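You operate a simulated robot arm through the tools that you are given. There is no shell and no other tool.

Carry out the task below with a simulated robot arm. There is one attempt and no reset: what you move stays moved.

TASK
Press the bush flush in the 35 mm sleeve for the kit tray.
Fine: stop dial on that size before you press; then the sleeve into the pocket marked SLEEVE; nest slide out again; leave the other sleeves; the tray stays put.
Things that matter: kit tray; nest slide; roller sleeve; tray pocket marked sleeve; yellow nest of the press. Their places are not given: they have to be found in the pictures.

It is judged by the outcome, as a careful person would: the job done as asked, and still so three seconds after it is handed in. It fails if anything else is knocked over, pushed out of place, dropped, spilled or broken.

THE ROBOT
A 6-joint arm with a fingered hand, fixed in place. Base frame: the origin is on the floor under the middle of its stand, x ahead of it, y to its left, z up. Readings come in m, degrees, newtons and seconds.
With the tool pointing down near the work surface it reaches from about 0.34 to 0.82 m from the base axis. Its first joint turns from -166.0 to 166.0 degrees. Payload 4 kg.
The TCP is the grasp point between the finger pads, 0.026 m short of the fingertips. In the tool frame z runs along the fingers and y along their closing line. The gripper opens to 0.132 m; its body begins 0.073 m behind the TCP. The gripper is a hand of 5 fingers: y runs from the thumb to the fingers, the wrist lies at [0, 0, -0.239] in the tool frame, and closing takes about 1.5 s.
Orientation is that of the tool frame in the base frame, as a unit quaternion [w, x, y, z]. With the fingers straight down and closing along the base's y, the tool's x points along the base's -x, its y along +y and its z along -z.

THE INTERFACE
- The arm moves only by the tool nudge_tool. Its argument "series" is text: rows parted by semicolons, each of 6 numbers parted by spaces: the shift along the tool's x, y, z in units of 30 mm (1.0 is 30 mm), then the turn, a rotation vector about the tool's x, y, z in units of 8 degrees (1.0 is 8 degrees). In form: tx ty tz ax ay az; .... A call has 1 to 20 rows; each row shifts and turns the commanded pose from where the row before left it, along the tool's axes as they then stand. "jaw" is the gripper command, from -1 (shut) to 1 (fully open), values between in proportion, set as the call begins (left out, the last holds). A call with a number of a shift or a turn outside -1 to 1 is refused whole. Rows are played at 5 a second. More than 0.05 m and 8.6 degrees between two rows, or a gripper value outside its range, and nothing of the call is played. Where a pose cannot be reached the arm comes as near as it can. A force on the tool above 90 N (or 10 N above the force at the start of the call, whichever is more), or a blocked arm, ends the call early, and 0.2 s more pass. The fingers move at their own pace (about 0.045 m/s each) and stop on an object; they squeeze with about 29 N. The grip force told is the motor's: it shows also when the fingers shut on nothing. Time passes only in rows, and 0.2 s behind the last, so rows that do not move let the fingers close. It gives the time, the measured TCP pose, the force on the tool (base axes), the opening and the grip force at its end, in the units of the frame above (readings bear some noise), with the torque about the TCP (base axes, N m) and any sound that the robot's microphone picked up.
- Cameras (640 x 400 px; columns grow to the right, rows downward): "scene" is fixed at [0.2218, 0.6518, 1.3838]; the picture's right is [-0.77, -0.64, 0.00], its down [-0.33, 0.39, -0.86] and it looks along [0.55, -0.66, -0.51] (base axes); focal length 287 px, centre (320, 200). "wrist" rides on the gripper at [0.085, 0.002, -0.097] in the tool frame; the picture's right is [-0.02, 1.00, 0.00], its down [-0.75, -0.02, -0.66] and it looks along [-0.66, -0.01, 0.75] (tool axes); focal length 270 px, centre (320, 200).
- get_image(camera): a new picture of that camera. It takes no simulated time.
- finger_targets(finger1, finger2, finger3, finger4, thumb_bend): sets how far each is bent, from 0 (flat) to 1 (curled in); at 0.3 the hand is open as for a grip, at 0.7 the pads meet at the TCP. One left out holds its place. A second passes; each finger stops where it meets its share of the squeeze, and holds until it gets a number again. A gripper value or a shape takes the hand back. It gives what a move gives, with no picture; readings hold the bend of each and the force on the fingers (four entries, about 0 where the hand has none), thumb and palm.
- set_grasp(shape): the hand has 5 fingers and takes this shape, open, in about a second: jaw (thumb against the fingers, like two jaws); tri (thumb and two fingers); tip (a fingertip pinch); poke (one finger out to press); point (the index stretched); flat (the hand flat); cup (the hand cupped); fist (a fist). The gripper value then closes the fingers along that shape, each until it touches; the sizes above hold for jaw. It gives what a move gives, with no picture.
- locate(camera, pixels): for up to 12 pixels [column, row] of the newest picture of that camera ("zoom" is the newest enlarged one), the place [x, y, z] in the base frame of the surface seen there, good to about 0.003 m. It takes no simulated time.
- inspect(camera, box): a new picture of the part [left, top, right, bottom] of that camera's present view, enlarged. It takes no simulated time.
- close_job(): hands the job in; it is judged then, once.

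Leave the gripper open and the arm clear of the work at the hand-in unless told otherwise.

The tools are called after "Call:" by a JSON object that holds its "fn" and its "kwargs". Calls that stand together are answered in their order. nudge_tool: Moves the arm, as the interface text tells. Its arguments: {"type":"object","properties":{"series":{"type":"string"},"jaw":{"type":"number"}},"required":["series"]} The other tools are called the same way: set_grasp (shape) gives the hand a shape; finger_targets (finger1, finger2, finger3, finger4, thumb_bend) moves the fingers one by one; get_image (camera) takes a picture; locate (camera, pixels) gives the place of the surface under pixels of a picture; inspect (camera, box) takes an enlarged picture of a part of a camera's view; close_job () hands the job in.

At the start:

```text
time: 0.0
tcp_pos: [0.4607, -0.0437, 1.248]
tool_rot: [0.0, 0.0, 1.0, 0.0]
force: [-0.5, -0.6, 0.5]
moment: [-0.03, 0.0, -0.03]
finger_gap: 0.1318
grip_force: 0.1
shape: jaw
bend: [0.3, 0.3, 0.3, 0.3, 0.3]
finger forces: [0.1, 0.0, 0.0, 0.0, 0.0, 0.0]
```

scene: 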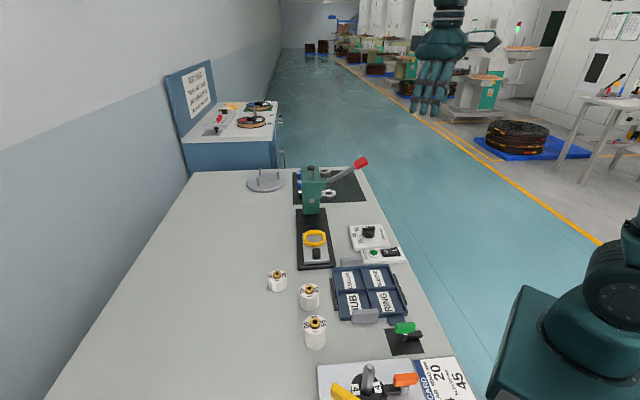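
wrist: 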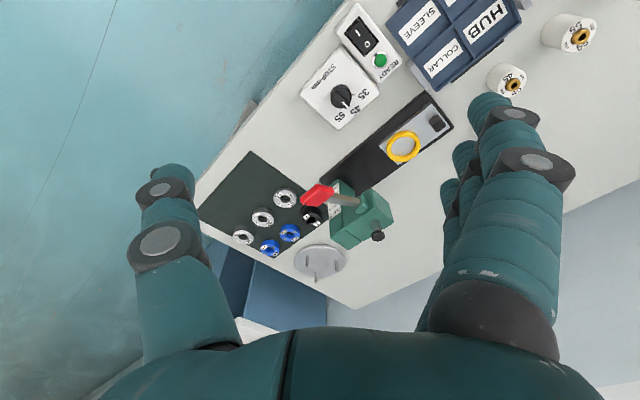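

I see a bench with a press (green, red-tipped lever), a yellow nest on a slide, a stop dial, a switch box, a kit tray and three white sleeves. I'll look closer at each part before moving.

Call:
{"fn": "inspect", "kwargs": {"camera": "scene", "box": [230, 150, 430, 275]}}

Call:
{"fn": "inspect", "kwargs": {"camera": "scene", "box": [250, 250, 450, 375]}}

Call:
{"fn": "inspect", "kwargs": {"camera": "wrist", "box": [280, 0, 480, 125]}}

Call:
{"fn": "inspect", "kwargs": {"camera": "scene", "box": [300, 320, 480, 400]}}

```text
3.20 times, centred on (330, 212) of scene
```

zoom: 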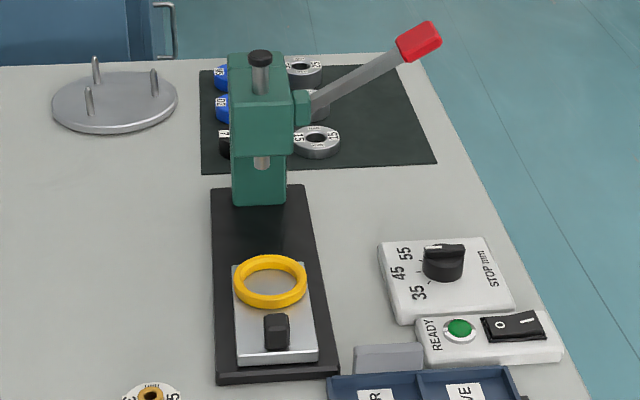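

```text
3.20 times, centred on (350, 312) of scene
```

zoom: 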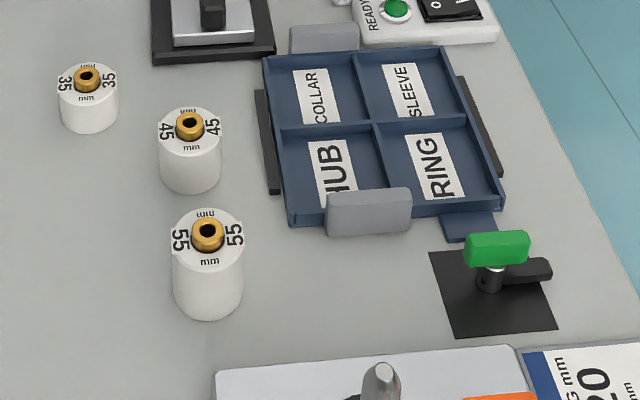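

```text
3.20 times, centred on (380, 62) of wrist
```

zoom: 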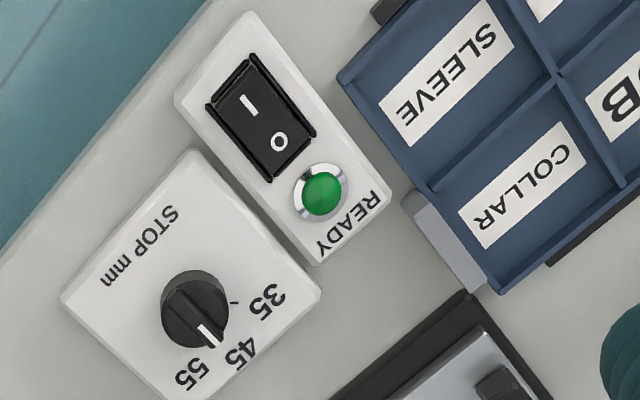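

```text
3.56 times, centred on (390, 360) of scene
```

zoom: 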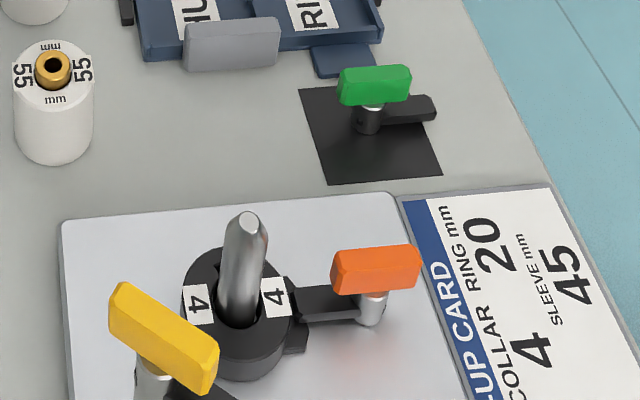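

The 35 mm sleeve looks to be the shortest, at about (277,280) in the scene. The setup card on the bench says sleeve 45, but the task names 35, so I go by the task. Next I measure the positions of the sleeves, press, dial, tray and slide.

Call:
{"fn": "get_image", "kwargs": {"camera": "scene"}}

Call:
{"fn": "get_image", "kwargs": {"camera": "wrist"}}

Call:
{"fn": "inspect", "kwargs": {"camera": "scene", "box": [280, 150, 380, 212]}}

Call:
{"fn": "inspect", "kwargs": {"camera": "scene", "box": [340, 215, 420, 265]}}

Call:
{"fn": "inspect", "kwargs": {"camera": "wrist", "box": [310, 60, 374, 100]}}

```text
taken
```

scene: 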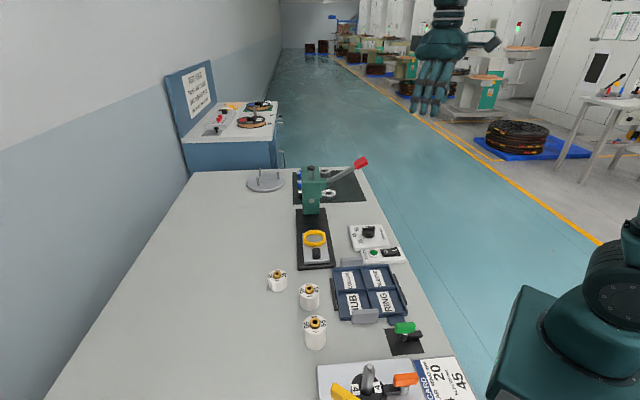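

```text
taken
```

wrist: 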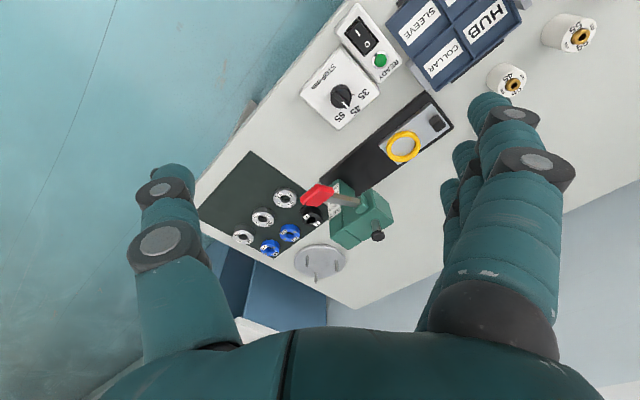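

```text
6.40 times, centred on (330, 181) of scene
```

zoom: 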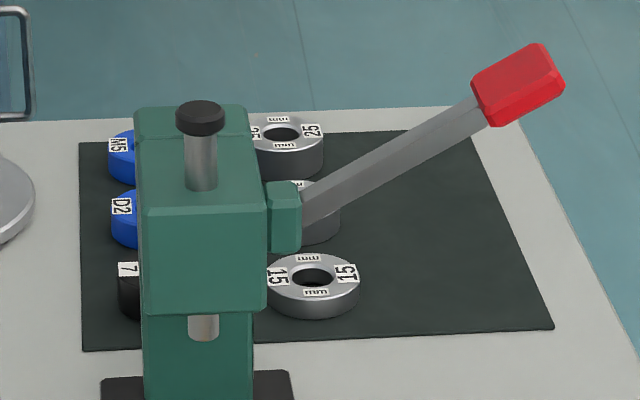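

```text
8.00 times, centred on (380, 240) of scene
```

zoom: 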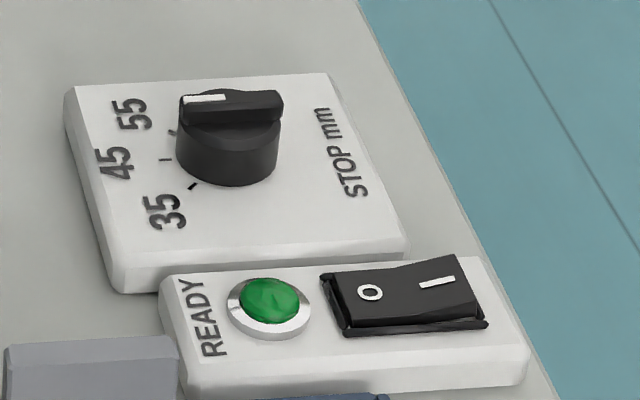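

```text
10.00 times, centred on (342, 80) of wrist
```

zoom: 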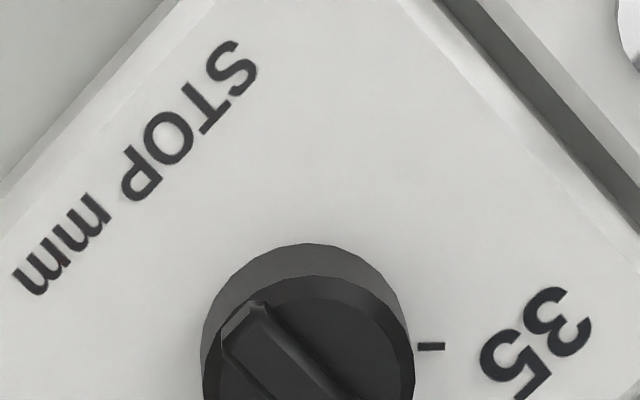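

The dial knob has a bar grip with a white marker that looks to point near 45 or 55. I'll locate the key points in scene pixels and look at the knob again from the wrist camera.

Call:
{"fn": "locate", "kwargs": {"camera": "scene", "pixels": [[277, 272], [309, 288], [315, 320], [315, 234], [316, 253], [369, 230], [368, 237], [391, 252], [374, 253], [360, 163], [311, 168], [315, 262]]}}

Call:
{"fn": "locate", "kwargs": {"camera": "scene", "pixels": [[376, 277], [350, 280], [351, 302], [383, 300], [335, 268], [400, 292], [365, 316], [351, 262], [404, 327], [396, 322], [408, 335], [355, 225]]}}

Call:
{"fn": "inspect", "kwargs": {"camera": "wrist", "box": [300, 70, 396, 130]}}

Call:
{"fn": "inspect", "kwargs": {"camera": "wrist", "box": [290, 80, 466, 260]}}

```text
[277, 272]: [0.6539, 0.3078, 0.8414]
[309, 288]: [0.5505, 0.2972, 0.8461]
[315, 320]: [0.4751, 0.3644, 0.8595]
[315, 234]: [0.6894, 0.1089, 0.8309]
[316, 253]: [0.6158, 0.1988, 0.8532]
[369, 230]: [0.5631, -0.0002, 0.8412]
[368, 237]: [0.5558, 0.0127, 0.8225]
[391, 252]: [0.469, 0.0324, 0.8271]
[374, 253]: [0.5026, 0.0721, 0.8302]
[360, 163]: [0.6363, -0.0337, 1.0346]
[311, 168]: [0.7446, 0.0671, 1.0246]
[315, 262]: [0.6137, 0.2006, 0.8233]
```

```text
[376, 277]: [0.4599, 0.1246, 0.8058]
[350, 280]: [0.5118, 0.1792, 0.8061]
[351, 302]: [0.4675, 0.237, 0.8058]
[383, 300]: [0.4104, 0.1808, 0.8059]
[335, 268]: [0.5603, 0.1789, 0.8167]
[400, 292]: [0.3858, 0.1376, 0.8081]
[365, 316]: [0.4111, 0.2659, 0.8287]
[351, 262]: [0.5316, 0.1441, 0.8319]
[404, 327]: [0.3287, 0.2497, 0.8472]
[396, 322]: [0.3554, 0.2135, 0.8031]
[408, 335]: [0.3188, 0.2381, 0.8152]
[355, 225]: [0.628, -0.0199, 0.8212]
```

```text
6.67 times, centred on (348, 100) of wrist
```

zoom: 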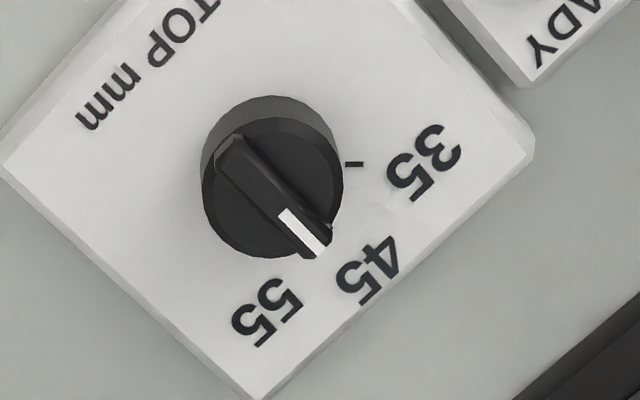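

```text
2.22 times, centred on (378, 170) of wrist
```

zoom: 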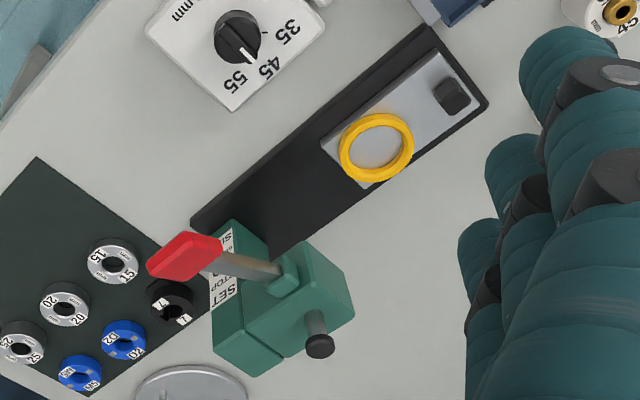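

There is a label on the press body near wrist pixel (335,205). I'll try to read it, along with the sign on the far panel.

Call:
{"fn": "inspect", "kwargs": {"camera": "wrist", "box": [310, 170, 374, 225]}}

Call:
{"fn": "inspect", "kwargs": {"camera": "scene", "box": [160, 60, 280, 140]}}

Call:
{"fn": "inspect", "kwargs": {"camera": "scene", "box": [255, 255, 345, 355]}}

```text
7.27 times, centred on (342, 198) of wrist
```

zoom: 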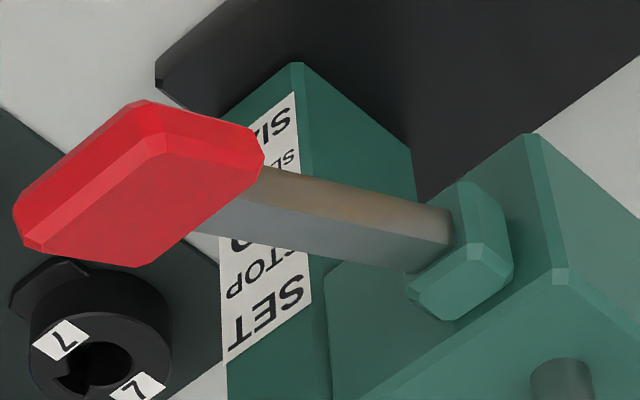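

```text
5.00 times, centred on (220, 100) of scene
```

zoom: 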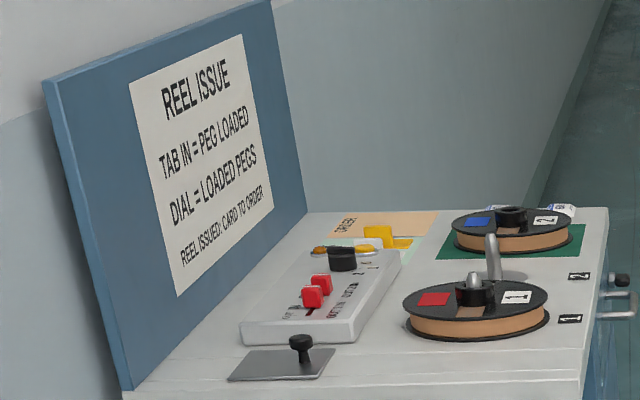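

```text
4.00 times, centred on (300, 305) of scene
```

zoom: 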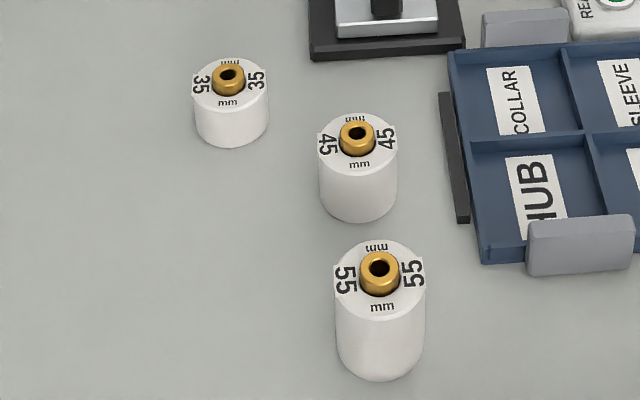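

The bushes sit proud in the tops of the sleeves, and the 35 one is the shortest. I'll take zoomed scene views and locate finer points, starting with the nest and slide.

Call:
{"fn": "inspect", "kwargs": {"camera": "scene", "box": [285, 200, 345, 275]}}

```text
5.33 times, centred on (315, 238) of scene
```

zoom: 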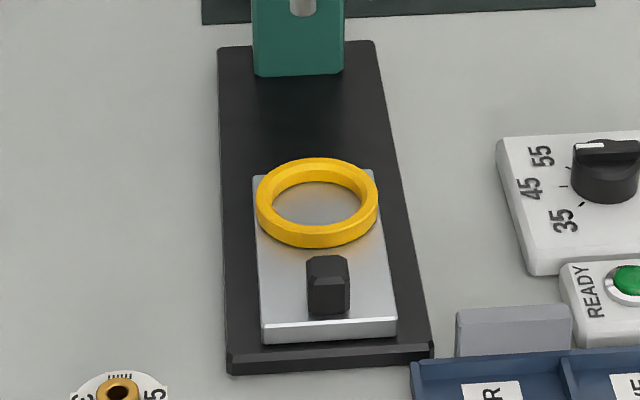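

I see the yellow ring at about zoom (317,203) and the black slide knob at (327,285). I'll locate points on the ring rim, the knob, the slide corners and the rail.

Call:
{"fn": "locate", "kwargs": {"camera": "zoom", "pixels": [[262, 196], [372, 196], [317, 163], [317, 228], [317, 205], [327, 262], [327, 300], [266, 328], [394, 320], [228, 355], [430, 345], [222, 55]]}}

Call:
{"fn": "locate", "kwargs": {"camera": "zoom", "pixels": [[372, 50], [290, 60], [340, 60], [262, 60], [255, 178], [372, 172], [605, 150], [580, 148], [630, 155], [605, 195], [540, 160], [562, 222]]}}

```text
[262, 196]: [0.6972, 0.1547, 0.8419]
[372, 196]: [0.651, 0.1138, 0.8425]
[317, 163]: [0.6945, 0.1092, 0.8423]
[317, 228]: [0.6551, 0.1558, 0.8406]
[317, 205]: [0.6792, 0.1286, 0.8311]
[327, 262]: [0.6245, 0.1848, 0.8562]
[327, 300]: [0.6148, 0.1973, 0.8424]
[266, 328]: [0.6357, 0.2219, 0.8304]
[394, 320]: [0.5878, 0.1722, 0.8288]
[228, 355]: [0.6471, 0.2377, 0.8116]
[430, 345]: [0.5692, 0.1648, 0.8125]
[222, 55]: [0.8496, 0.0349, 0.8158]
```

```text
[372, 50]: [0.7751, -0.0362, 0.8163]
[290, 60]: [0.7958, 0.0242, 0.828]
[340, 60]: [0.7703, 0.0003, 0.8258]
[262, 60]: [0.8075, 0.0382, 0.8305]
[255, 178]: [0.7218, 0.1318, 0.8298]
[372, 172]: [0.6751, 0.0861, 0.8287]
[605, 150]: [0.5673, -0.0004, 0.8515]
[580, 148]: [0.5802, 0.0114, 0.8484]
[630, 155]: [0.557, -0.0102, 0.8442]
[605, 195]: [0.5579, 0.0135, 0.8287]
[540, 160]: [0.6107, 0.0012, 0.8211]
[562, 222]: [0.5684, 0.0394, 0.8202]
```

I now have these estimates:
- The bench frame is turned 45° from the base.
- The ring centre is at about (0.6745, 0.133), with its top at z 0.842.
- The rail runs along (0.707, -0.707).
- The ram axis is at about (0.745, 0.065).
- The dial centre is at about (0.567, 0.0), with its marker at 45.

Next I turn the hand 45° and lower it to a viewing spot near (0.50, -0.065, 1.05), clear of the lever, for a closer look.

Call:
{"fn": "nudge_tool", "kwargs": {"series": "-0.187 -0.101 0.943 0 0 0; -0.187 -0.101 0.943 0 0 0; -0.187 -0.101 0.943 0 0 0; -0.187 -0.101 0.943 0 0 0; -0.187 -0.101 0.943 0 0 0; -0.187 -0.101 0.943 0 0 0; -0.187 -0.101 0.943 0 0 0; 0 0 0 0 0 -1; 0 0 0 0 0 -1; 0 0 0 0 0 -1; 0 0 0 0 0 -1; 0 0 0 0 0 -1; 0 0 0 0 0 -0.625; 0 0 0 0 0 0"}}

Call:
{"fn": "get_image", "kwargs": {"camera": "wrist"}}

Call:
{"fn": "get_image", "kwargs": {"camera": "scene"}}

```text
time: 3.0
tcp_pos: [0.4994, -0.064, 1.0504]
tool_rot: [0.0, -0.384, 0.923, -0.001]
force: [-0.6, 0.2, -0.1]
moment: [0.01, 0.01, -0.02]
finger_gap: 0.1316
grip_force: 0.0
shape: jaw
bend: [0.3, 0.3, 0.3, 0.3, 0.3]
finger forces: [0.1, 0.1, 0.0, 0.1, 0.1, 0.1]
```

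```text
taken
```

wrist: 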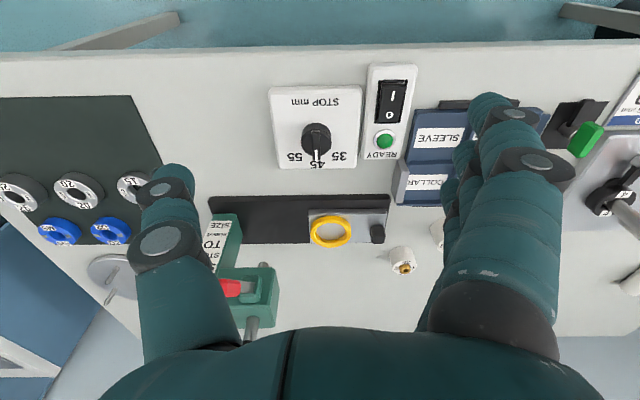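

```text
taken
```

scene: 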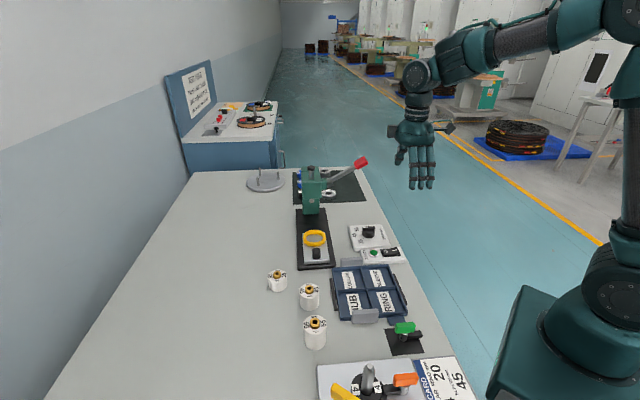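

The wrist view is now squared to the bench. The dial pointer is at wrist (316,150), pointing to 45, and the press label is at (215,245). I'll zoom into both.

Call:
{"fn": "inspect", "kwargs": {"camera": "wrist", "box": [190, 205, 290, 340]}}

Call:
{"fn": "inspect", "kwargs": {"camera": "wrist", "box": [262, 60, 422, 170]}}

```text
2.96 times, centred on (240, 272) of wrist
```

zoom: 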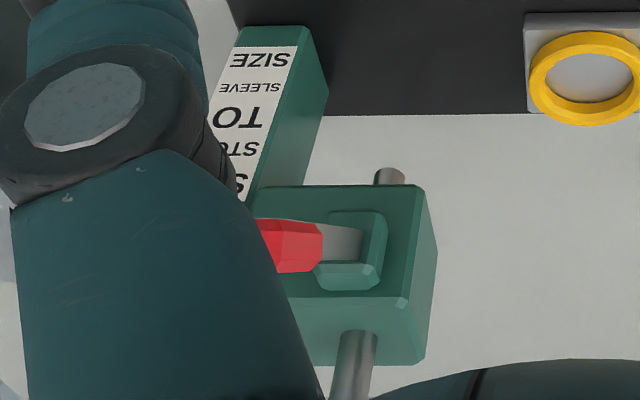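

```text
3.64 times, centred on (342, 115) of wrist
```

zoom: 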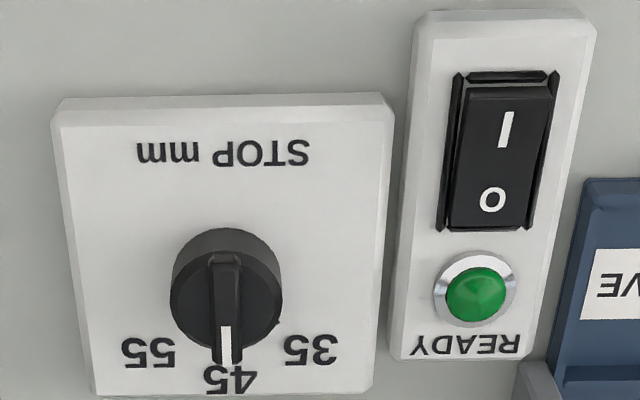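

The label reads "SET STOP TO SLEEVE SIZE", and the dial is at 45. I'll measure the dial ticks, knob centre and bar so I know how far to turn it.

Call:
{"fn": "inspect", "kwargs": {"camera": "scene", "box": [345, 220, 393, 250]}}

Call:
{"fn": "locate", "kwargs": {"camera": "zoom", "pixels": [[186, 178], [150, 128], [155, 90], [220, 60], [320, 65], [225, 38], [270, 150], [270, 80]]}}

```text
13.33 times, centred on (369, 235) of scene
```

zoom: 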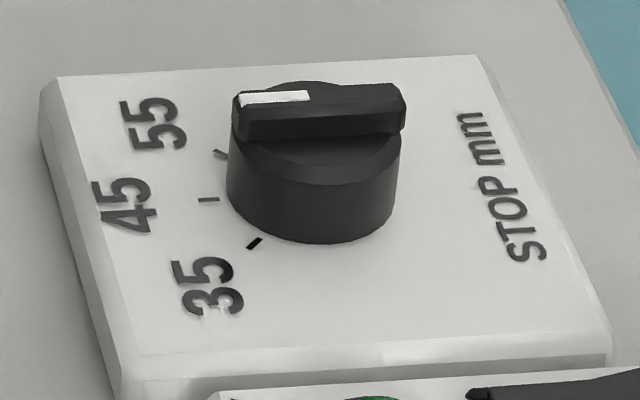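

```text
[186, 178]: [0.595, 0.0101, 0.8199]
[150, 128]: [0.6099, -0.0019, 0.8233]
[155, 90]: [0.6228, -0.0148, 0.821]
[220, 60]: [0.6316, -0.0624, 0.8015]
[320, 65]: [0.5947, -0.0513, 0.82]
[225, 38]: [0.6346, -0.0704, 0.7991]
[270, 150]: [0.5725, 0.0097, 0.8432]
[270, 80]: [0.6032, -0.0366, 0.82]
```

Bench top is about z 0.800 and the dial box top about 0.820. Now I locate the actual tick pixels: 35 at (254,243), 45 at (208,199), 55 at (221,153), plus the bar edges.

Call:
{"fn": "locate", "kwargs": {"camera": "zoom", "pixels": [[254, 243], [208, 199], [221, 153], [240, 98], [402, 94], [320, 97], [245, 122], [400, 118], [315, 165], [310, 238], [235, 180], [392, 180]]}}

Call:
{"fn": "locate", "kwargs": {"camera": "wrist", "pixels": [[316, 156], [315, 132], [316, 145], [302, 140], [331, 140], [386, 142], [390, 100], [432, 138], [425, 182], [330, 230], [404, 252], [404, 268]]}}

```text
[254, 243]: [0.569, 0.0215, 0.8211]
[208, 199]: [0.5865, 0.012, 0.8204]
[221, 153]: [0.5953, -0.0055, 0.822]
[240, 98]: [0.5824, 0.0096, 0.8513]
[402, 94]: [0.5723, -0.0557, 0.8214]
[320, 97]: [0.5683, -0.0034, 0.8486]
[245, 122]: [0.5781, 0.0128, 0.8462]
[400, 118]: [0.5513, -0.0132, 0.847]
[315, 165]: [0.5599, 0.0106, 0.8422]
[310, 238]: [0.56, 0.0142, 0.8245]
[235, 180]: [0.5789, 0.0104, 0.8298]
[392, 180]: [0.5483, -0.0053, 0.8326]
```

```text
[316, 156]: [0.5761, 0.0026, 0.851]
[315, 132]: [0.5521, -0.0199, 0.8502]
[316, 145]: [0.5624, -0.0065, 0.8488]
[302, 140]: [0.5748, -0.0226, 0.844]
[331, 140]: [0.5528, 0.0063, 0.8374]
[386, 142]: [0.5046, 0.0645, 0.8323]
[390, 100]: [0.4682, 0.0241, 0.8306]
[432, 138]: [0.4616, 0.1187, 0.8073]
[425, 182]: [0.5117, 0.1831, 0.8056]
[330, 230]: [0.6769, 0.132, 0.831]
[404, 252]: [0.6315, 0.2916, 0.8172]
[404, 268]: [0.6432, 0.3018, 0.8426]
```

The ticks are about 40° apart, so the knob has to turn about 40° anticlockwise seen from above. The lever handle hangs near the dial, so I'll measure the lever's extent before I plan the approach.

Call:
{"fn": "inspect", "kwargs": {"camera": "scene", "box": [290, 145, 386, 220]}}

```text
5.33 times, centred on (338, 182) of scene
```

zoom: 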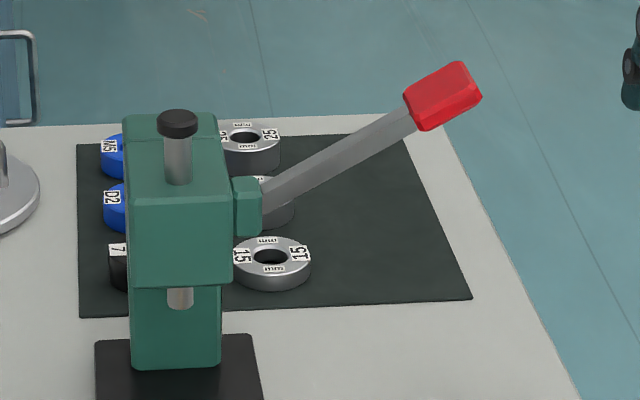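

I see the red handle at zoom (405-482, 60-130), the shaft down to the pivot block at (245,205), and the ram under the head at (180,298). Locating those now.

Call:
{"fn": "locate", "kwargs": {"camera": "zoom", "pixels": [[412, 98], [458, 66], [478, 94], [425, 126], [445, 95], [385, 128], [280, 195], [245, 205], [130, 215], [222, 210], [178, 116], [180, 300]]}}

Call:
{"fn": "locate", "kwargs": {"camera": "zoom", "pixels": [[178, 150], [175, 240], [135, 280], [218, 278], [130, 120], [212, 118], [255, 230], [140, 360], [215, 360], [178, 183], [150, 340], [200, 340]]}}

```text
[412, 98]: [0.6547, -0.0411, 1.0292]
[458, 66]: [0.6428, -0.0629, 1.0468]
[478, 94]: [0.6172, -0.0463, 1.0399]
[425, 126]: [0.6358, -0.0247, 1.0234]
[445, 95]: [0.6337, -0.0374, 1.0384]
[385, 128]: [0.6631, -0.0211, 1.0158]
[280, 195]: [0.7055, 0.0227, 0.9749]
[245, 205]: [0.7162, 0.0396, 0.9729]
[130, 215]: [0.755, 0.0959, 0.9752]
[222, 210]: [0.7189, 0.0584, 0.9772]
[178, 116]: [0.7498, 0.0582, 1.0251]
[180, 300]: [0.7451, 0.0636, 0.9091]
```

```text
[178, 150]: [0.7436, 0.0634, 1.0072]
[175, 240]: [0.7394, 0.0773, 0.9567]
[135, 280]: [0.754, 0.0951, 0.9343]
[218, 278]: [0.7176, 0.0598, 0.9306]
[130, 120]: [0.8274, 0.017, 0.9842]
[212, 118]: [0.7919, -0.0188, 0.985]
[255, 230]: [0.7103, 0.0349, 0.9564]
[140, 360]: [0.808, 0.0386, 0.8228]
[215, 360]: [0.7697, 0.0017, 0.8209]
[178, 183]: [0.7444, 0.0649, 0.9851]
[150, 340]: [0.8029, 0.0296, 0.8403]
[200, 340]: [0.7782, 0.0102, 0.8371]
```

The lever handle spans roughly (0.617-0.655, -0.063 to -0.025) at z 1.015-1.05, about 7 cm from the dial axis. A full jaw grip on the knob would come close to it. I'll try the "tip" shape here in free air and see where the fingertips are.

Call:
{"fn": "set_grasp", "kwargs": {"shape": "tip"}}

Call:
{"fn": "get_image", "kwargs": {"camera": "wrist"}}

Call:
{"fn": "inspect", "kwargs": {"camera": "scene", "box": [370, 80, 490, 200]}}

```text
time: 3.9
tcp_pos: [0.4992, -0.0639, 1.0511]
tool_rot: [0.0, -0.382, 0.924, 0.0]
force: [-0.3, -0.5, -0.2]
moment: [0.04, 0.05, 0.0]
finger_gap: 0.1318
grip_force: 0.1
shape: tip
bend: [0.0, 0.3, 0.3, 0.0, 0.3]
finger forces: [0.0, 0.1, 0.1, 0.0, 0.0, 0.0]
```

```text
taken
```

wrist: 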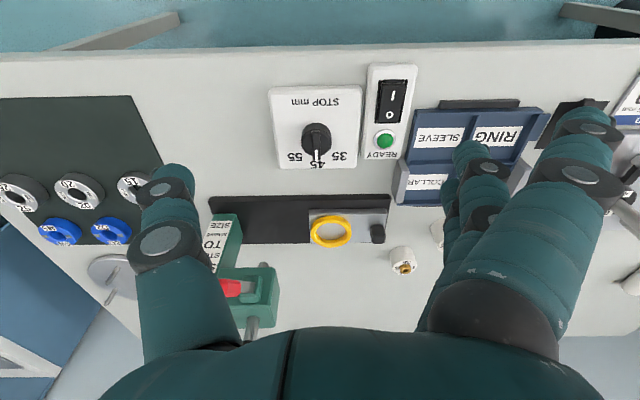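

```text
3.33 times, centred on (430, 140) of scene
```

zoom: 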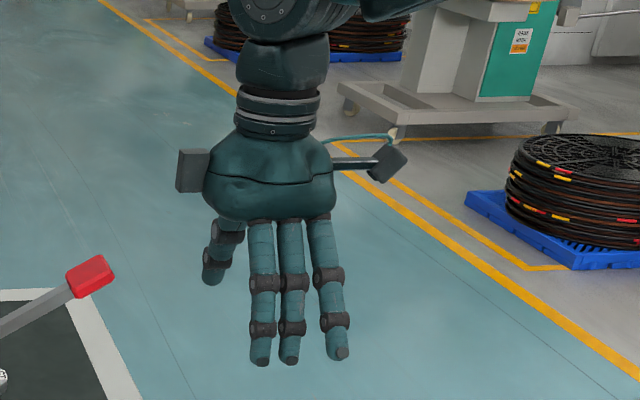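

In "tip" the outer fingers stand straight and could reach the READY box next to the dial. I'll check how "poke" looks.

Call:
{"fn": "set_grasp", "kwargs": {"shape": "poke"}}

Call:
{"fn": "get_image", "kwargs": {"camera": "wrist"}}

Call:
{"fn": "inspect", "kwargs": {"camera": "scene", "box": [370, 80, 490, 200]}}

```text
time: 4.8
tcp_pos: [0.4989, -0.0633, 1.0502]
tool_rot: [0.0, -0.382, 0.924, 0.001]
force: [0.1, -0.3, 0.2]
moment: [0.01, 0.04, -0.01]
finger_gap: 0.0
grip_force: 0.0
shape: poke
bend: [1.0, 1.0, 1.0, 1.0, 0.47]
finger forces: [0.0, 0.1, 0.1, 0.0, 0.0, 0.0]
```

```text
taken
```

wrist: 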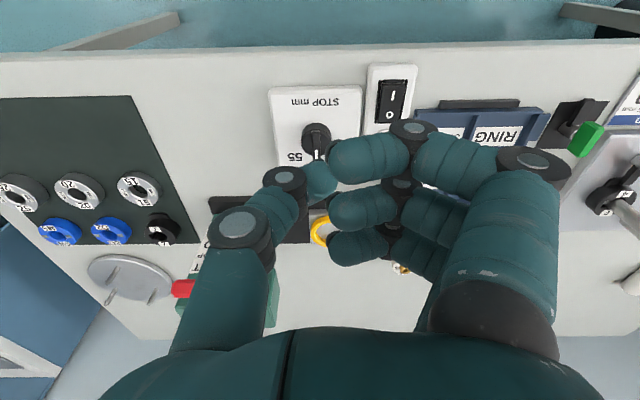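

```text
3.33 times, centred on (430, 140) of scene
```

zoom: 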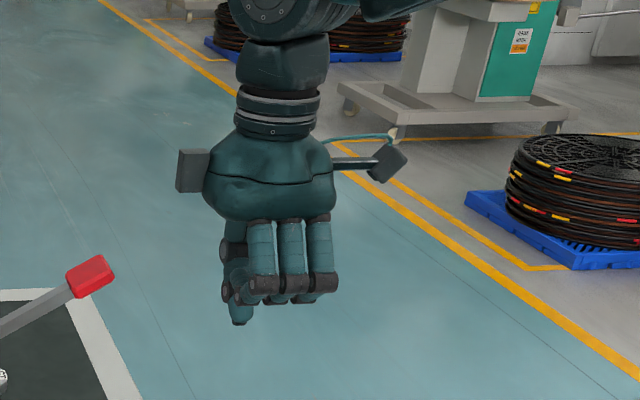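

In "poke" the four fingers are curled and the thumb points down, with its tip at about wrist (322,183). I'll locate that tip and the curled knuckles to see how far the thumb projects.

Call:
{"fn": "locate", "kwargs": {"camera": "wrist", "pixels": [[322, 183], [310, 195], [330, 175], [284, 180], [240, 228], [412, 128], [345, 165], [535, 160], [398, 185], [350, 250]]}}

Call:
{"fn": "inspect", "kwargs": {"camera": "wrist", "box": [220, 100, 460, 260]}}

```text
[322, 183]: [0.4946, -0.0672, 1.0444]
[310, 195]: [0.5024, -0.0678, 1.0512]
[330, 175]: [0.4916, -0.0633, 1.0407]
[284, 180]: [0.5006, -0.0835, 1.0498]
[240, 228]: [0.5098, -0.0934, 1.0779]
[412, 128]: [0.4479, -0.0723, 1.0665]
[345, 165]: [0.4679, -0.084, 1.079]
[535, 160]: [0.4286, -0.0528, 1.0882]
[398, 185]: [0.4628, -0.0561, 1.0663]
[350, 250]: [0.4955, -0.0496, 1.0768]
```

```text
2.50 times, centred on (340, 180) of wrist
```

zoom: 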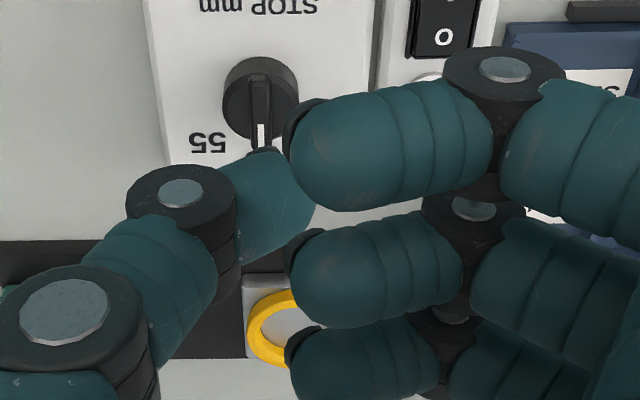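

The thumb tip sits about 1 cm beyond the TCP and near the hand's axis, with the curled fingers above it. This is compact enough to push the dial bar safely. I'll fix the tip position more exactly from the scene view.

Call:
{"fn": "inspect", "kwargs": {"camera": "scene", "box": [425, 150, 485, 200]}}

```text
8.00 times, centred on (455, 175) of scene
```

zoom: 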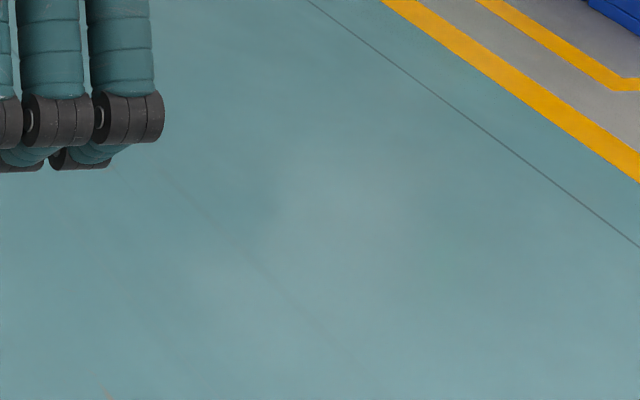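

The crop missed the thumb, so I'll centre it further left.

Call:
{"fn": "inspect", "kwargs": {"camera": "scene", "box": [390, 140, 446, 184]}}

```text
9.09 times, centred on (418, 162) of scene
```

zoom: 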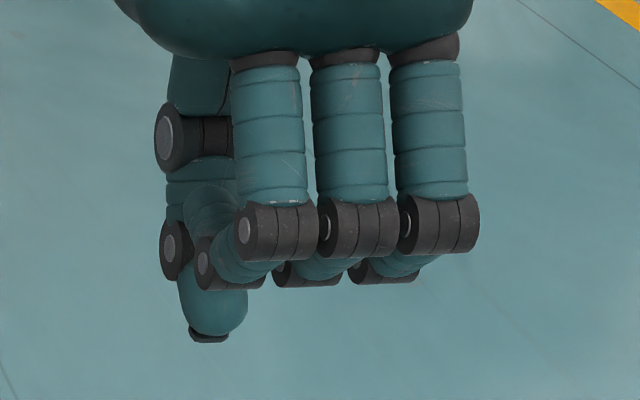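

Now the thumb tip shows at zoom (210,335). Locating it.

Call:
{"fn": "locate", "kwargs": {"camera": "zoom", "pixels": [[208, 338], [213, 325], [210, 300], [192, 310], [238, 310], [275, 255], [440, 245], [180, 145]]}}

```text
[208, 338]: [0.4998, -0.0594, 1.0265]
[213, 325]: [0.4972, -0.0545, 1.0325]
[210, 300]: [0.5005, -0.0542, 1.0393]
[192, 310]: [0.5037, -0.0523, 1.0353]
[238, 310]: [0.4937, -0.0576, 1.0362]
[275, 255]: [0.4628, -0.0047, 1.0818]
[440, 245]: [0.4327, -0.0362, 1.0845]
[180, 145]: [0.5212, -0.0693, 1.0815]
```

The thumb tip is on the tool axis, 25 mm beyond the TCP. The plan is to turn the hand back to yaw 0, lean the wrist 20° toward the robot and so away from the lever, and hover the tip by the unmarked end of the dial bar at about (0.542, -0.002), 3 cm above it.

Call:
{"fn": "nudge_tool", "kwargs": {"series": "0 0 0 0 0 1; 0 0 0 0 0 1; 0 0 0 0 0 1; 0 0 0 0 0 1; 0 0 0 0 0 1; 0 0 0 0 0 0.625; 0 0 0 0 -1 0; 0 0 0 0 -1 0; 0 0 0 0 -0.5 0; 0.111 0.341 0.858 0 0 0; 0.111 0.341 0.858 0 0 0; 0.111 0.341 0.858 0 0 0; 0.111 0.341 0.858 0 0 0; 0.111 0.341 0.858 0 0 0; 0.111 0.341 0.858 0 0 0; 0 0 0 0 0 0"}}

Call:
{"fn": "get_image", "kwargs": {"camera": "wrist"}}

Call:
{"fn": "inspect", "kwargs": {"camera": "scene", "box": [325, 170, 421, 270]}}

```text
time: 8.2
tcp_pos: [0.5341, -0.002, 0.8989]
tool_rot: [0.175, 0.0, 0.985, -0.001]
force: [0.1, 0.1, 0.6]
moment: [0.01, -0.02, 0.04]
finger_gap: 0.0
grip_force: 0.0
shape: poke
bend: [1.0, 1.0, 1.0, 1.0, 0.47]
finger forces: [0.0, 0.0, 0.0, 0.1, 0.0, 0.0]
```

```text
taken
```

wrist: 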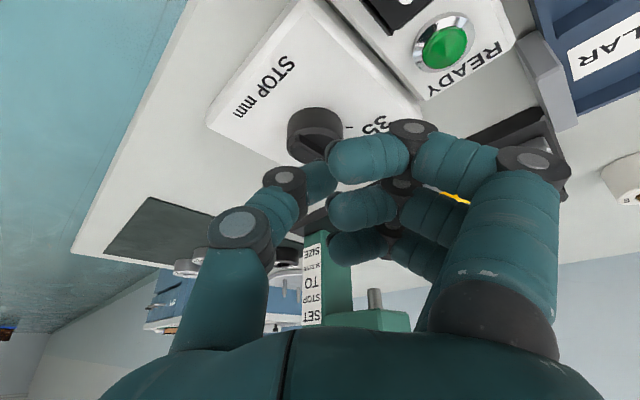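

```text
4.00 times, centred on (373, 220) of scene
```

zoom: 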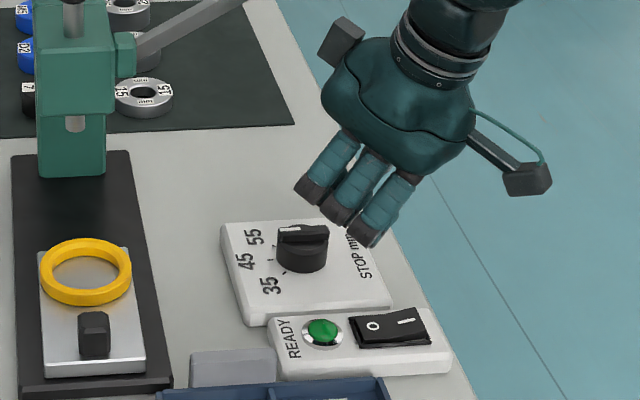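

The hand is leaned and hovering, with the READY box clear below. I'll zoom in on the wrist view around the knob at (320,140).

Call:
{"fn": "inspect", "kwargs": {"camera": "wrist", "box": [256, 80, 416, 210]}}

Call:
{"fn": "locate", "kwargs": {"camera": "wrist", "pixels": [[315, 110], [291, 130], [341, 130], [300, 150], [318, 118], [322, 180], [347, 127], [312, 140]]}}

```text
3.08 times, centred on (336, 145) of wrist
```

zoom: 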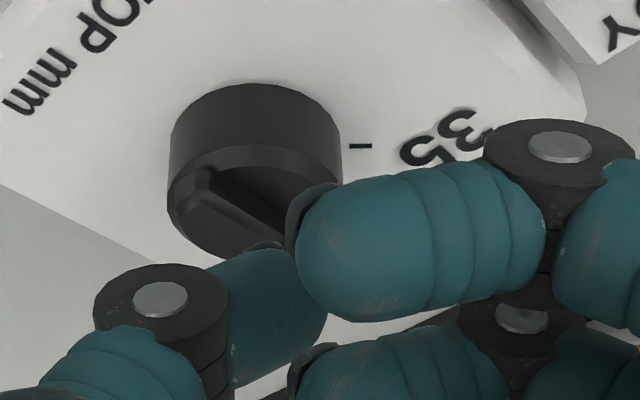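

```text
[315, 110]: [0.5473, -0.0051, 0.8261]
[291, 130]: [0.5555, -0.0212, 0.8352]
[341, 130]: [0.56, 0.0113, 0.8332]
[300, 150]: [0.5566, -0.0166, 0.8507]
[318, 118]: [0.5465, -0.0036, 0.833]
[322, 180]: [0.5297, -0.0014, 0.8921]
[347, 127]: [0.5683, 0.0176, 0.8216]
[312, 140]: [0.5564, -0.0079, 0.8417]
```

From this view the knob centre is about (0.5655, -0.0055) with a radius of about 18 mm. The tip is at about (0.5427, -0.002), on the correct side of the bar's near end. I'll lower it about 29 mm so the tip sits beside the bar, just above the knob's top face.

Call:
{"fn": "nudge_tool", "kwargs": {"series": "0.112 0 0.307 0 0 0; 0.112 0 0.307 0 0 0; 0.111 0 0.306 0 0 0; 0 0 0 0 0 0"}}

Call:
{"fn": "inspect", "kwargs": {"camera": "wrist", "box": [256, 80, 416, 210]}}

Call:
{"fn": "inspect", "kwargs": {"camera": "scene", "box": [335, 200, 415, 265]}}

```text
time: 9.2
tcp_pos: [0.5335, -0.0002, 0.8711]
tool_rot: [0.173, -0.001, 0.985, 0.0]
force: [0.9, -0.5, -0.5]
moment: [0.01, 0.0, -0.02]
finger_gap: 0.0
grip_force: 0.0
shape: poke
bend: [1.0, 1.0, 1.0, 1.0, 0.47]
finger forces: [0.0, 0.0, 0.0, 0.0, 0.1, 0.0]
```

```text
3.08 times, centred on (336, 145) of wrist
```

zoom: 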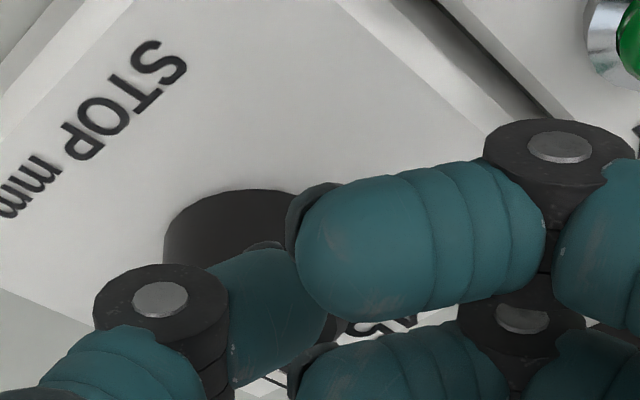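

```text
6.15 times, centred on (375, 232) of scene
```

zoom: 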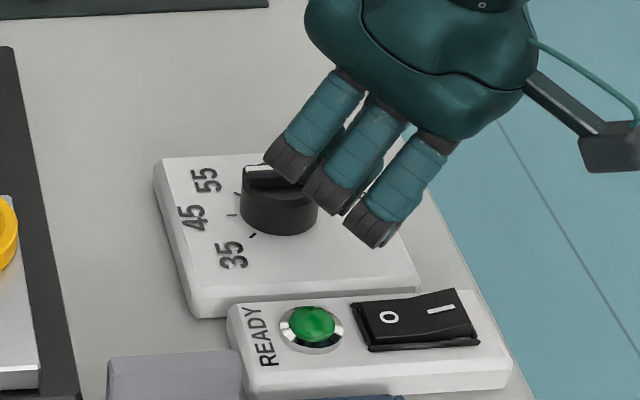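

The tip is down beside the bar with no contact force. Now I sweep it along an arc around the knob centre to push the bar's near end about 30° anticlockwise, and then I look.

Call:
{"fn": "nudge_tool", "kwargs": {"series": "-0.086 -0.064 0.032 0 0 0; -0.086 -0.063 0.031 0 0 0; -0.017 -0.105 0.006 0 0 0; -0.017 -0.105 0.006 0 0 0; -0.044 -0.097 0.016 0 0 0; 0 0 0 0 0 0"}}

Call:
{"fn": "inspect", "kwargs": {"camera": "wrist", "box": [256, 80, 416, 210]}}

Call:
{"fn": "inspect", "kwargs": {"camera": "scene", "box": [345, 210, 405, 255]}}

```text
time: 10.6
tcp_pos: [0.5414, -0.0158, 0.8689]
tool_rot: [0.174, 0.0, 0.985, 0.0]
force: [-1.5, 0.3, 0.1]
moment: [0.04, 0.02, 0.02]
finger_gap: 0.0
grip_force: 0.0
shape: poke
bend: [1.0, 1.0, 1.0, 1.0, 0.47]
finger forces: [0.0, 0.0, 0.0, 0.0, 1.3, 0.0]
```

```text
3.08 times, centred on (336, 145) of wrist
```

zoom: 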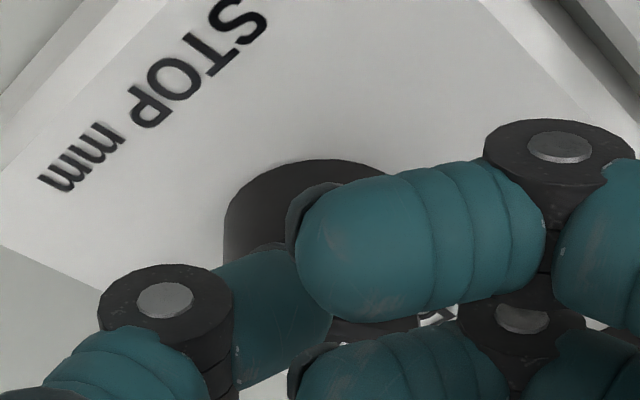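

```text
8.89 times, centred on (375, 232) of scene
```

zoom: 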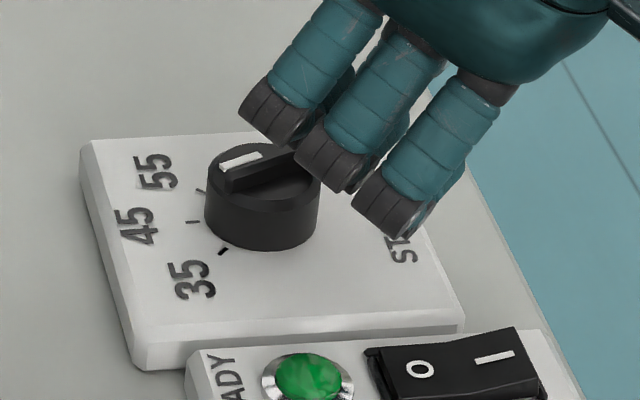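

The marker has swung part of the way, roughly 30° by the foreshortened view, and the thumb reads only 1.3 N. I'll continue the arc by about 10°.

Call:
{"fn": "nudge_tool", "kwargs": {"series": "-0.056 -0.09 0.02 0 0 0; 0 0 0 0 0 0"}}

Call:
{"fn": "inspect", "kwargs": {"camera": "scene", "box": [345, 215, 393, 245]}}

```text
time: 11.2
tcp_pos: [0.5441, -0.0195, 0.8685]
tool_rot: [0.174, 0.0, 0.985, 0.0]
force: [-1.3, 0.3, 0.1]
moment: [0.04, 0.05, -0.01]
finger_gap: 0.0
grip_force: 0.0
shape: poke
bend: [1.0, 1.0, 1.0, 1.0, 0.47]
finger forces: [0.0, 0.0, 0.1, 0.1, 0.9, 0.0]
```

```text
13.33 times, centred on (369, 230) of scene
```

zoom: 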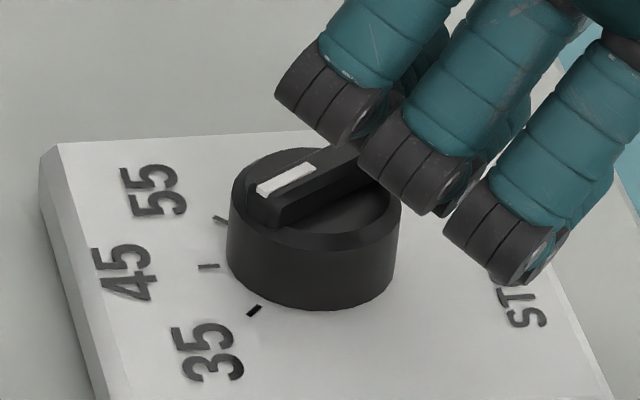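

The marker now leans toward 35. I'll measure its direction by locating both ends of the white mark.

Call:
{"fn": "locate", "kwargs": {"camera": "zoom", "pixels": [[265, 191], [308, 170], [287, 181], [275, 205], [340, 160], [254, 310], [208, 266], [220, 219], [310, 305], [235, 250], [395, 250]]}}

```text
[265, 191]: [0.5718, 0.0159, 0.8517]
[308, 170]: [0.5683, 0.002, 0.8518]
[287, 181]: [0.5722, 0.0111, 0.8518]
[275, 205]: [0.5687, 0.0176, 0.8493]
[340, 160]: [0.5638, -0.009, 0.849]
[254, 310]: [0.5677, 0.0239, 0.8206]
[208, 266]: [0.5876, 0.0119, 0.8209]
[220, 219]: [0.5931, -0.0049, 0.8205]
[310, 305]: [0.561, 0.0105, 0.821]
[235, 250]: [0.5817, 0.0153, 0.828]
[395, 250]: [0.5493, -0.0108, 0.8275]
```

The bar is now at about 74° and the 35 tick lies at about 83°. I'll push about 8° more.

Call:
{"fn": "nudge_tool", "kwargs": {"series": "-0.056 -0.063 0.02 0 0 0; 0 0 0 0 0 0"}}

Call:
{"fn": "inspect", "kwargs": {"camera": "scene", "box": [345, 215, 393, 245]}}

Call:
{"fn": "locate", "kwargs": {"camera": "zoom", "pixels": [[265, 195], [310, 172], [290, 184], [330, 165], [285, 205], [350, 175]]}}

```text
time: 11.8
tcp_pos: [0.5455, -0.0194, 0.8689]
tool_rot: [0.173, 0.0, 0.985, 0.0]
force: [-2.3, 1.6, -0.1]
moment: [-0.02, 0.07, 0.01]
finger_gap: 0.0002
grip_force: 0.1
shape: poke
bend: [1.0, 1.0, 1.0, 1.0, 0.47]
finger forces: [0.0, 0.1, 0.1, 0.1, 2.1, 0.0]
```

```text
13.33 times, centred on (369, 230) of scene
```

zoom: 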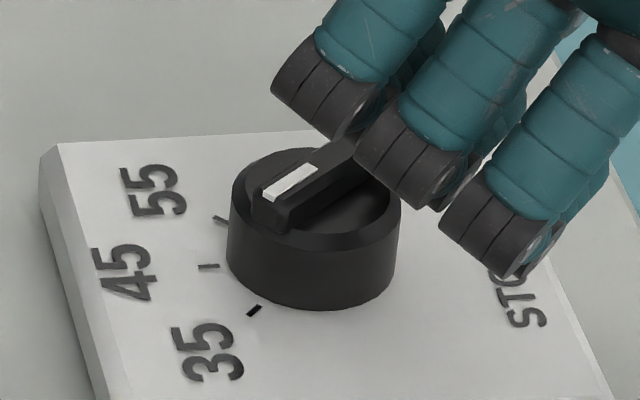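

```text
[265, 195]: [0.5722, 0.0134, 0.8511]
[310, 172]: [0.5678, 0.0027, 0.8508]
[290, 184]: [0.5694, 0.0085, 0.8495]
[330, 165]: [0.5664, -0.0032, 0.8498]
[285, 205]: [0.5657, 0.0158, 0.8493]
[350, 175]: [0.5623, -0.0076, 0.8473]
```

The mark's slope suggests about 79-80°, and the tick is nearer 84°. I'll zoom further to compare slopes.

Call:
{"fn": "inspect", "kwargs": {"camera": "scene", "box": [357, 223, 381, 241]}}

```text
16.00 times, centred on (369, 232) of scene
```

zoom: 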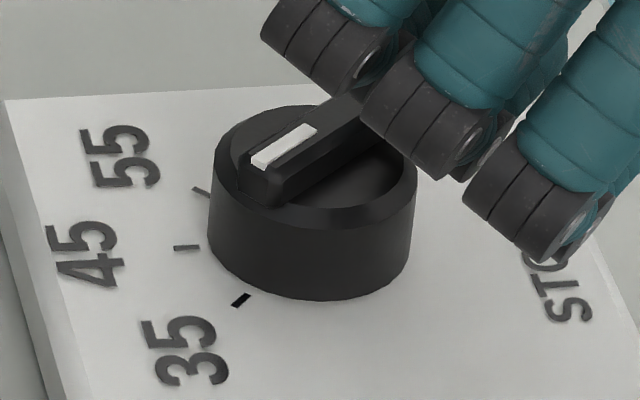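

The mark's slope (about -0.69) now matches the 35 tick's slope (about -0.67), so the dial is on 35. I back the thumb off the bar toward the robot, then lift.

Call:
{"fn": "nudge_tool", "kwargs": {"series": "0.188 0.03 -0.068 0 0 0; 0.188 0.03 -0.068 0 0 0; -0.342 0 -0.94 0 0 0; -0.342 0 -0.94 0 0 0; -0.342 0 -0.94 0 0 0; -0.342 0 -0.94 0 0 0; -0.342 0 -0.94 0 0 0; 0 0 0 0 0 0"}}

Call:
{"fn": "inspect", "kwargs": {"camera": "scene", "box": [351, 220, 391, 245]}}

Call:
{"fn": "get_image", "kwargs": {"camera": "wrist"}}

```text
time: 13.6
tcp_pos: [0.5328, -0.0187, 1.0209]
tool_rot: [0.174, 0.0, 0.985, 0.0]
force: [-0.2, 0.5, -0.6]
moment: [0.0, 0.0, 0.04]
finger_gap: 0.0
grip_force: 0.1
shape: poke
bend: [1.0, 1.0, 1.0, 1.0, 0.47]
finger forces: [0.0, 0.1, 0.1, 0.1, 0.0, 0.0]
```

```text
16.00 times, centred on (371, 232) of scene
```

zoom: 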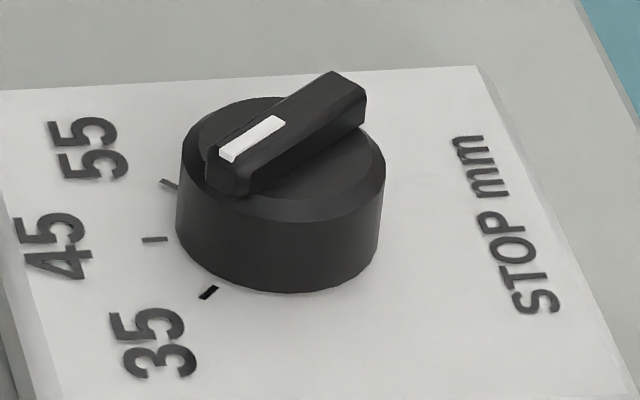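

```text
taken
```

wrist: 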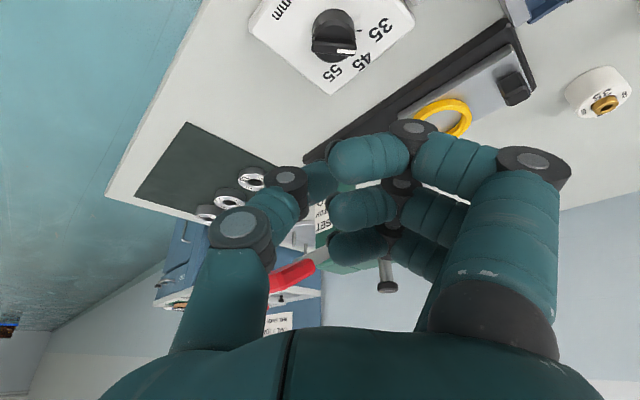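

Let me verify the dial from the wrist view, with the knob at (335,38).

Call:
{"fn": "inspect", "kwargs": {"camera": "wrist", "box": [260, 0, 420, 100]}}

Call:
{"fn": "locate", "kwargs": {"camera": "wrist", "pixels": [[598, 108], [600, 90], [605, 112], [512, 85], [445, 118], [380, 30]]}}

```text
4.00 times, centred on (340, 50) of wrist
```

zoom: 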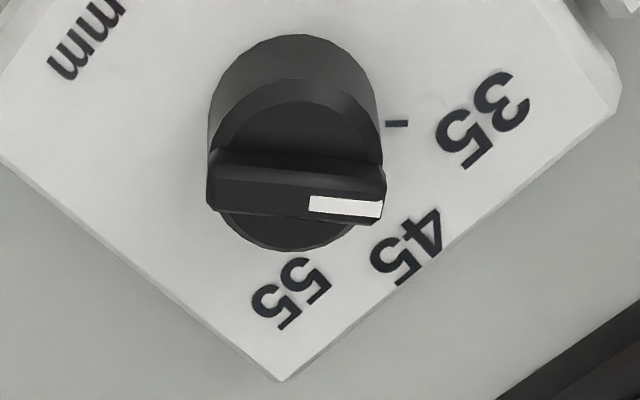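

```text
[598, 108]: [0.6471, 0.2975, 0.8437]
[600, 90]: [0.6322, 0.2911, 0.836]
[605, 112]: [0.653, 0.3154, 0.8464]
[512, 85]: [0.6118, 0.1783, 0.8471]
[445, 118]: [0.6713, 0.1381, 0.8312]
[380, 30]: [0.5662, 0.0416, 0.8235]
```

The mark is parallel to the 35 tick in this view too, so the dial is set. Next is the 35 mm sleeve. I'll measure its rim and bush in a scene zoom around (277,280).

Call:
{"fn": "inspect", "kwargs": {"camera": "scene", "box": [257, 260, 299, 296]}}

```text
11.11 times, centred on (278, 278) of scene
```

zoom: 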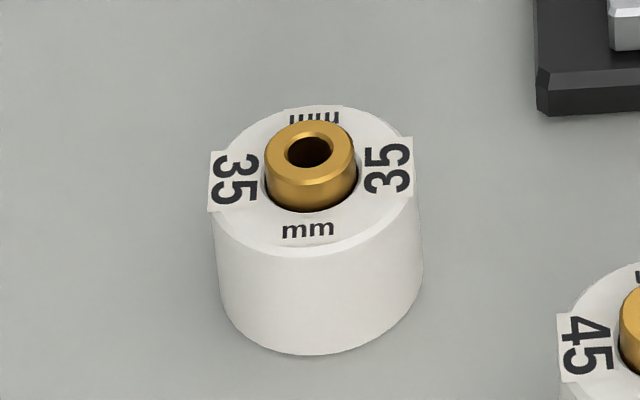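

The sleeve carries labels 35 / mm, with the bush standing proud. I'll locate the rim's left, right, front and back points, the bush top and the base.

Call:
{"fn": "locate", "kwargs": {"camera": "zoom", "pixels": [[213, 205], [411, 190], [315, 112], [308, 250], [275, 150], [350, 150], [310, 128], [310, 178], [320, 345], [222, 300], [422, 280], [308, 235]]}}

```text
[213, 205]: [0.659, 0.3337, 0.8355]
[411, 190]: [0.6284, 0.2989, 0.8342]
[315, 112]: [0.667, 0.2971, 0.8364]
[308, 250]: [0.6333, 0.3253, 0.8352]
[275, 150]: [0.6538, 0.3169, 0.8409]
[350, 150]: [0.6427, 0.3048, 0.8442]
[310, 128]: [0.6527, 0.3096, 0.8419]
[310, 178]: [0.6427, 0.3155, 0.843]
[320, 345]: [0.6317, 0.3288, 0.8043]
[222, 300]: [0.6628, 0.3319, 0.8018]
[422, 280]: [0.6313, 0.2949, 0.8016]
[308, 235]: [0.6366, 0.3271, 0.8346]
```

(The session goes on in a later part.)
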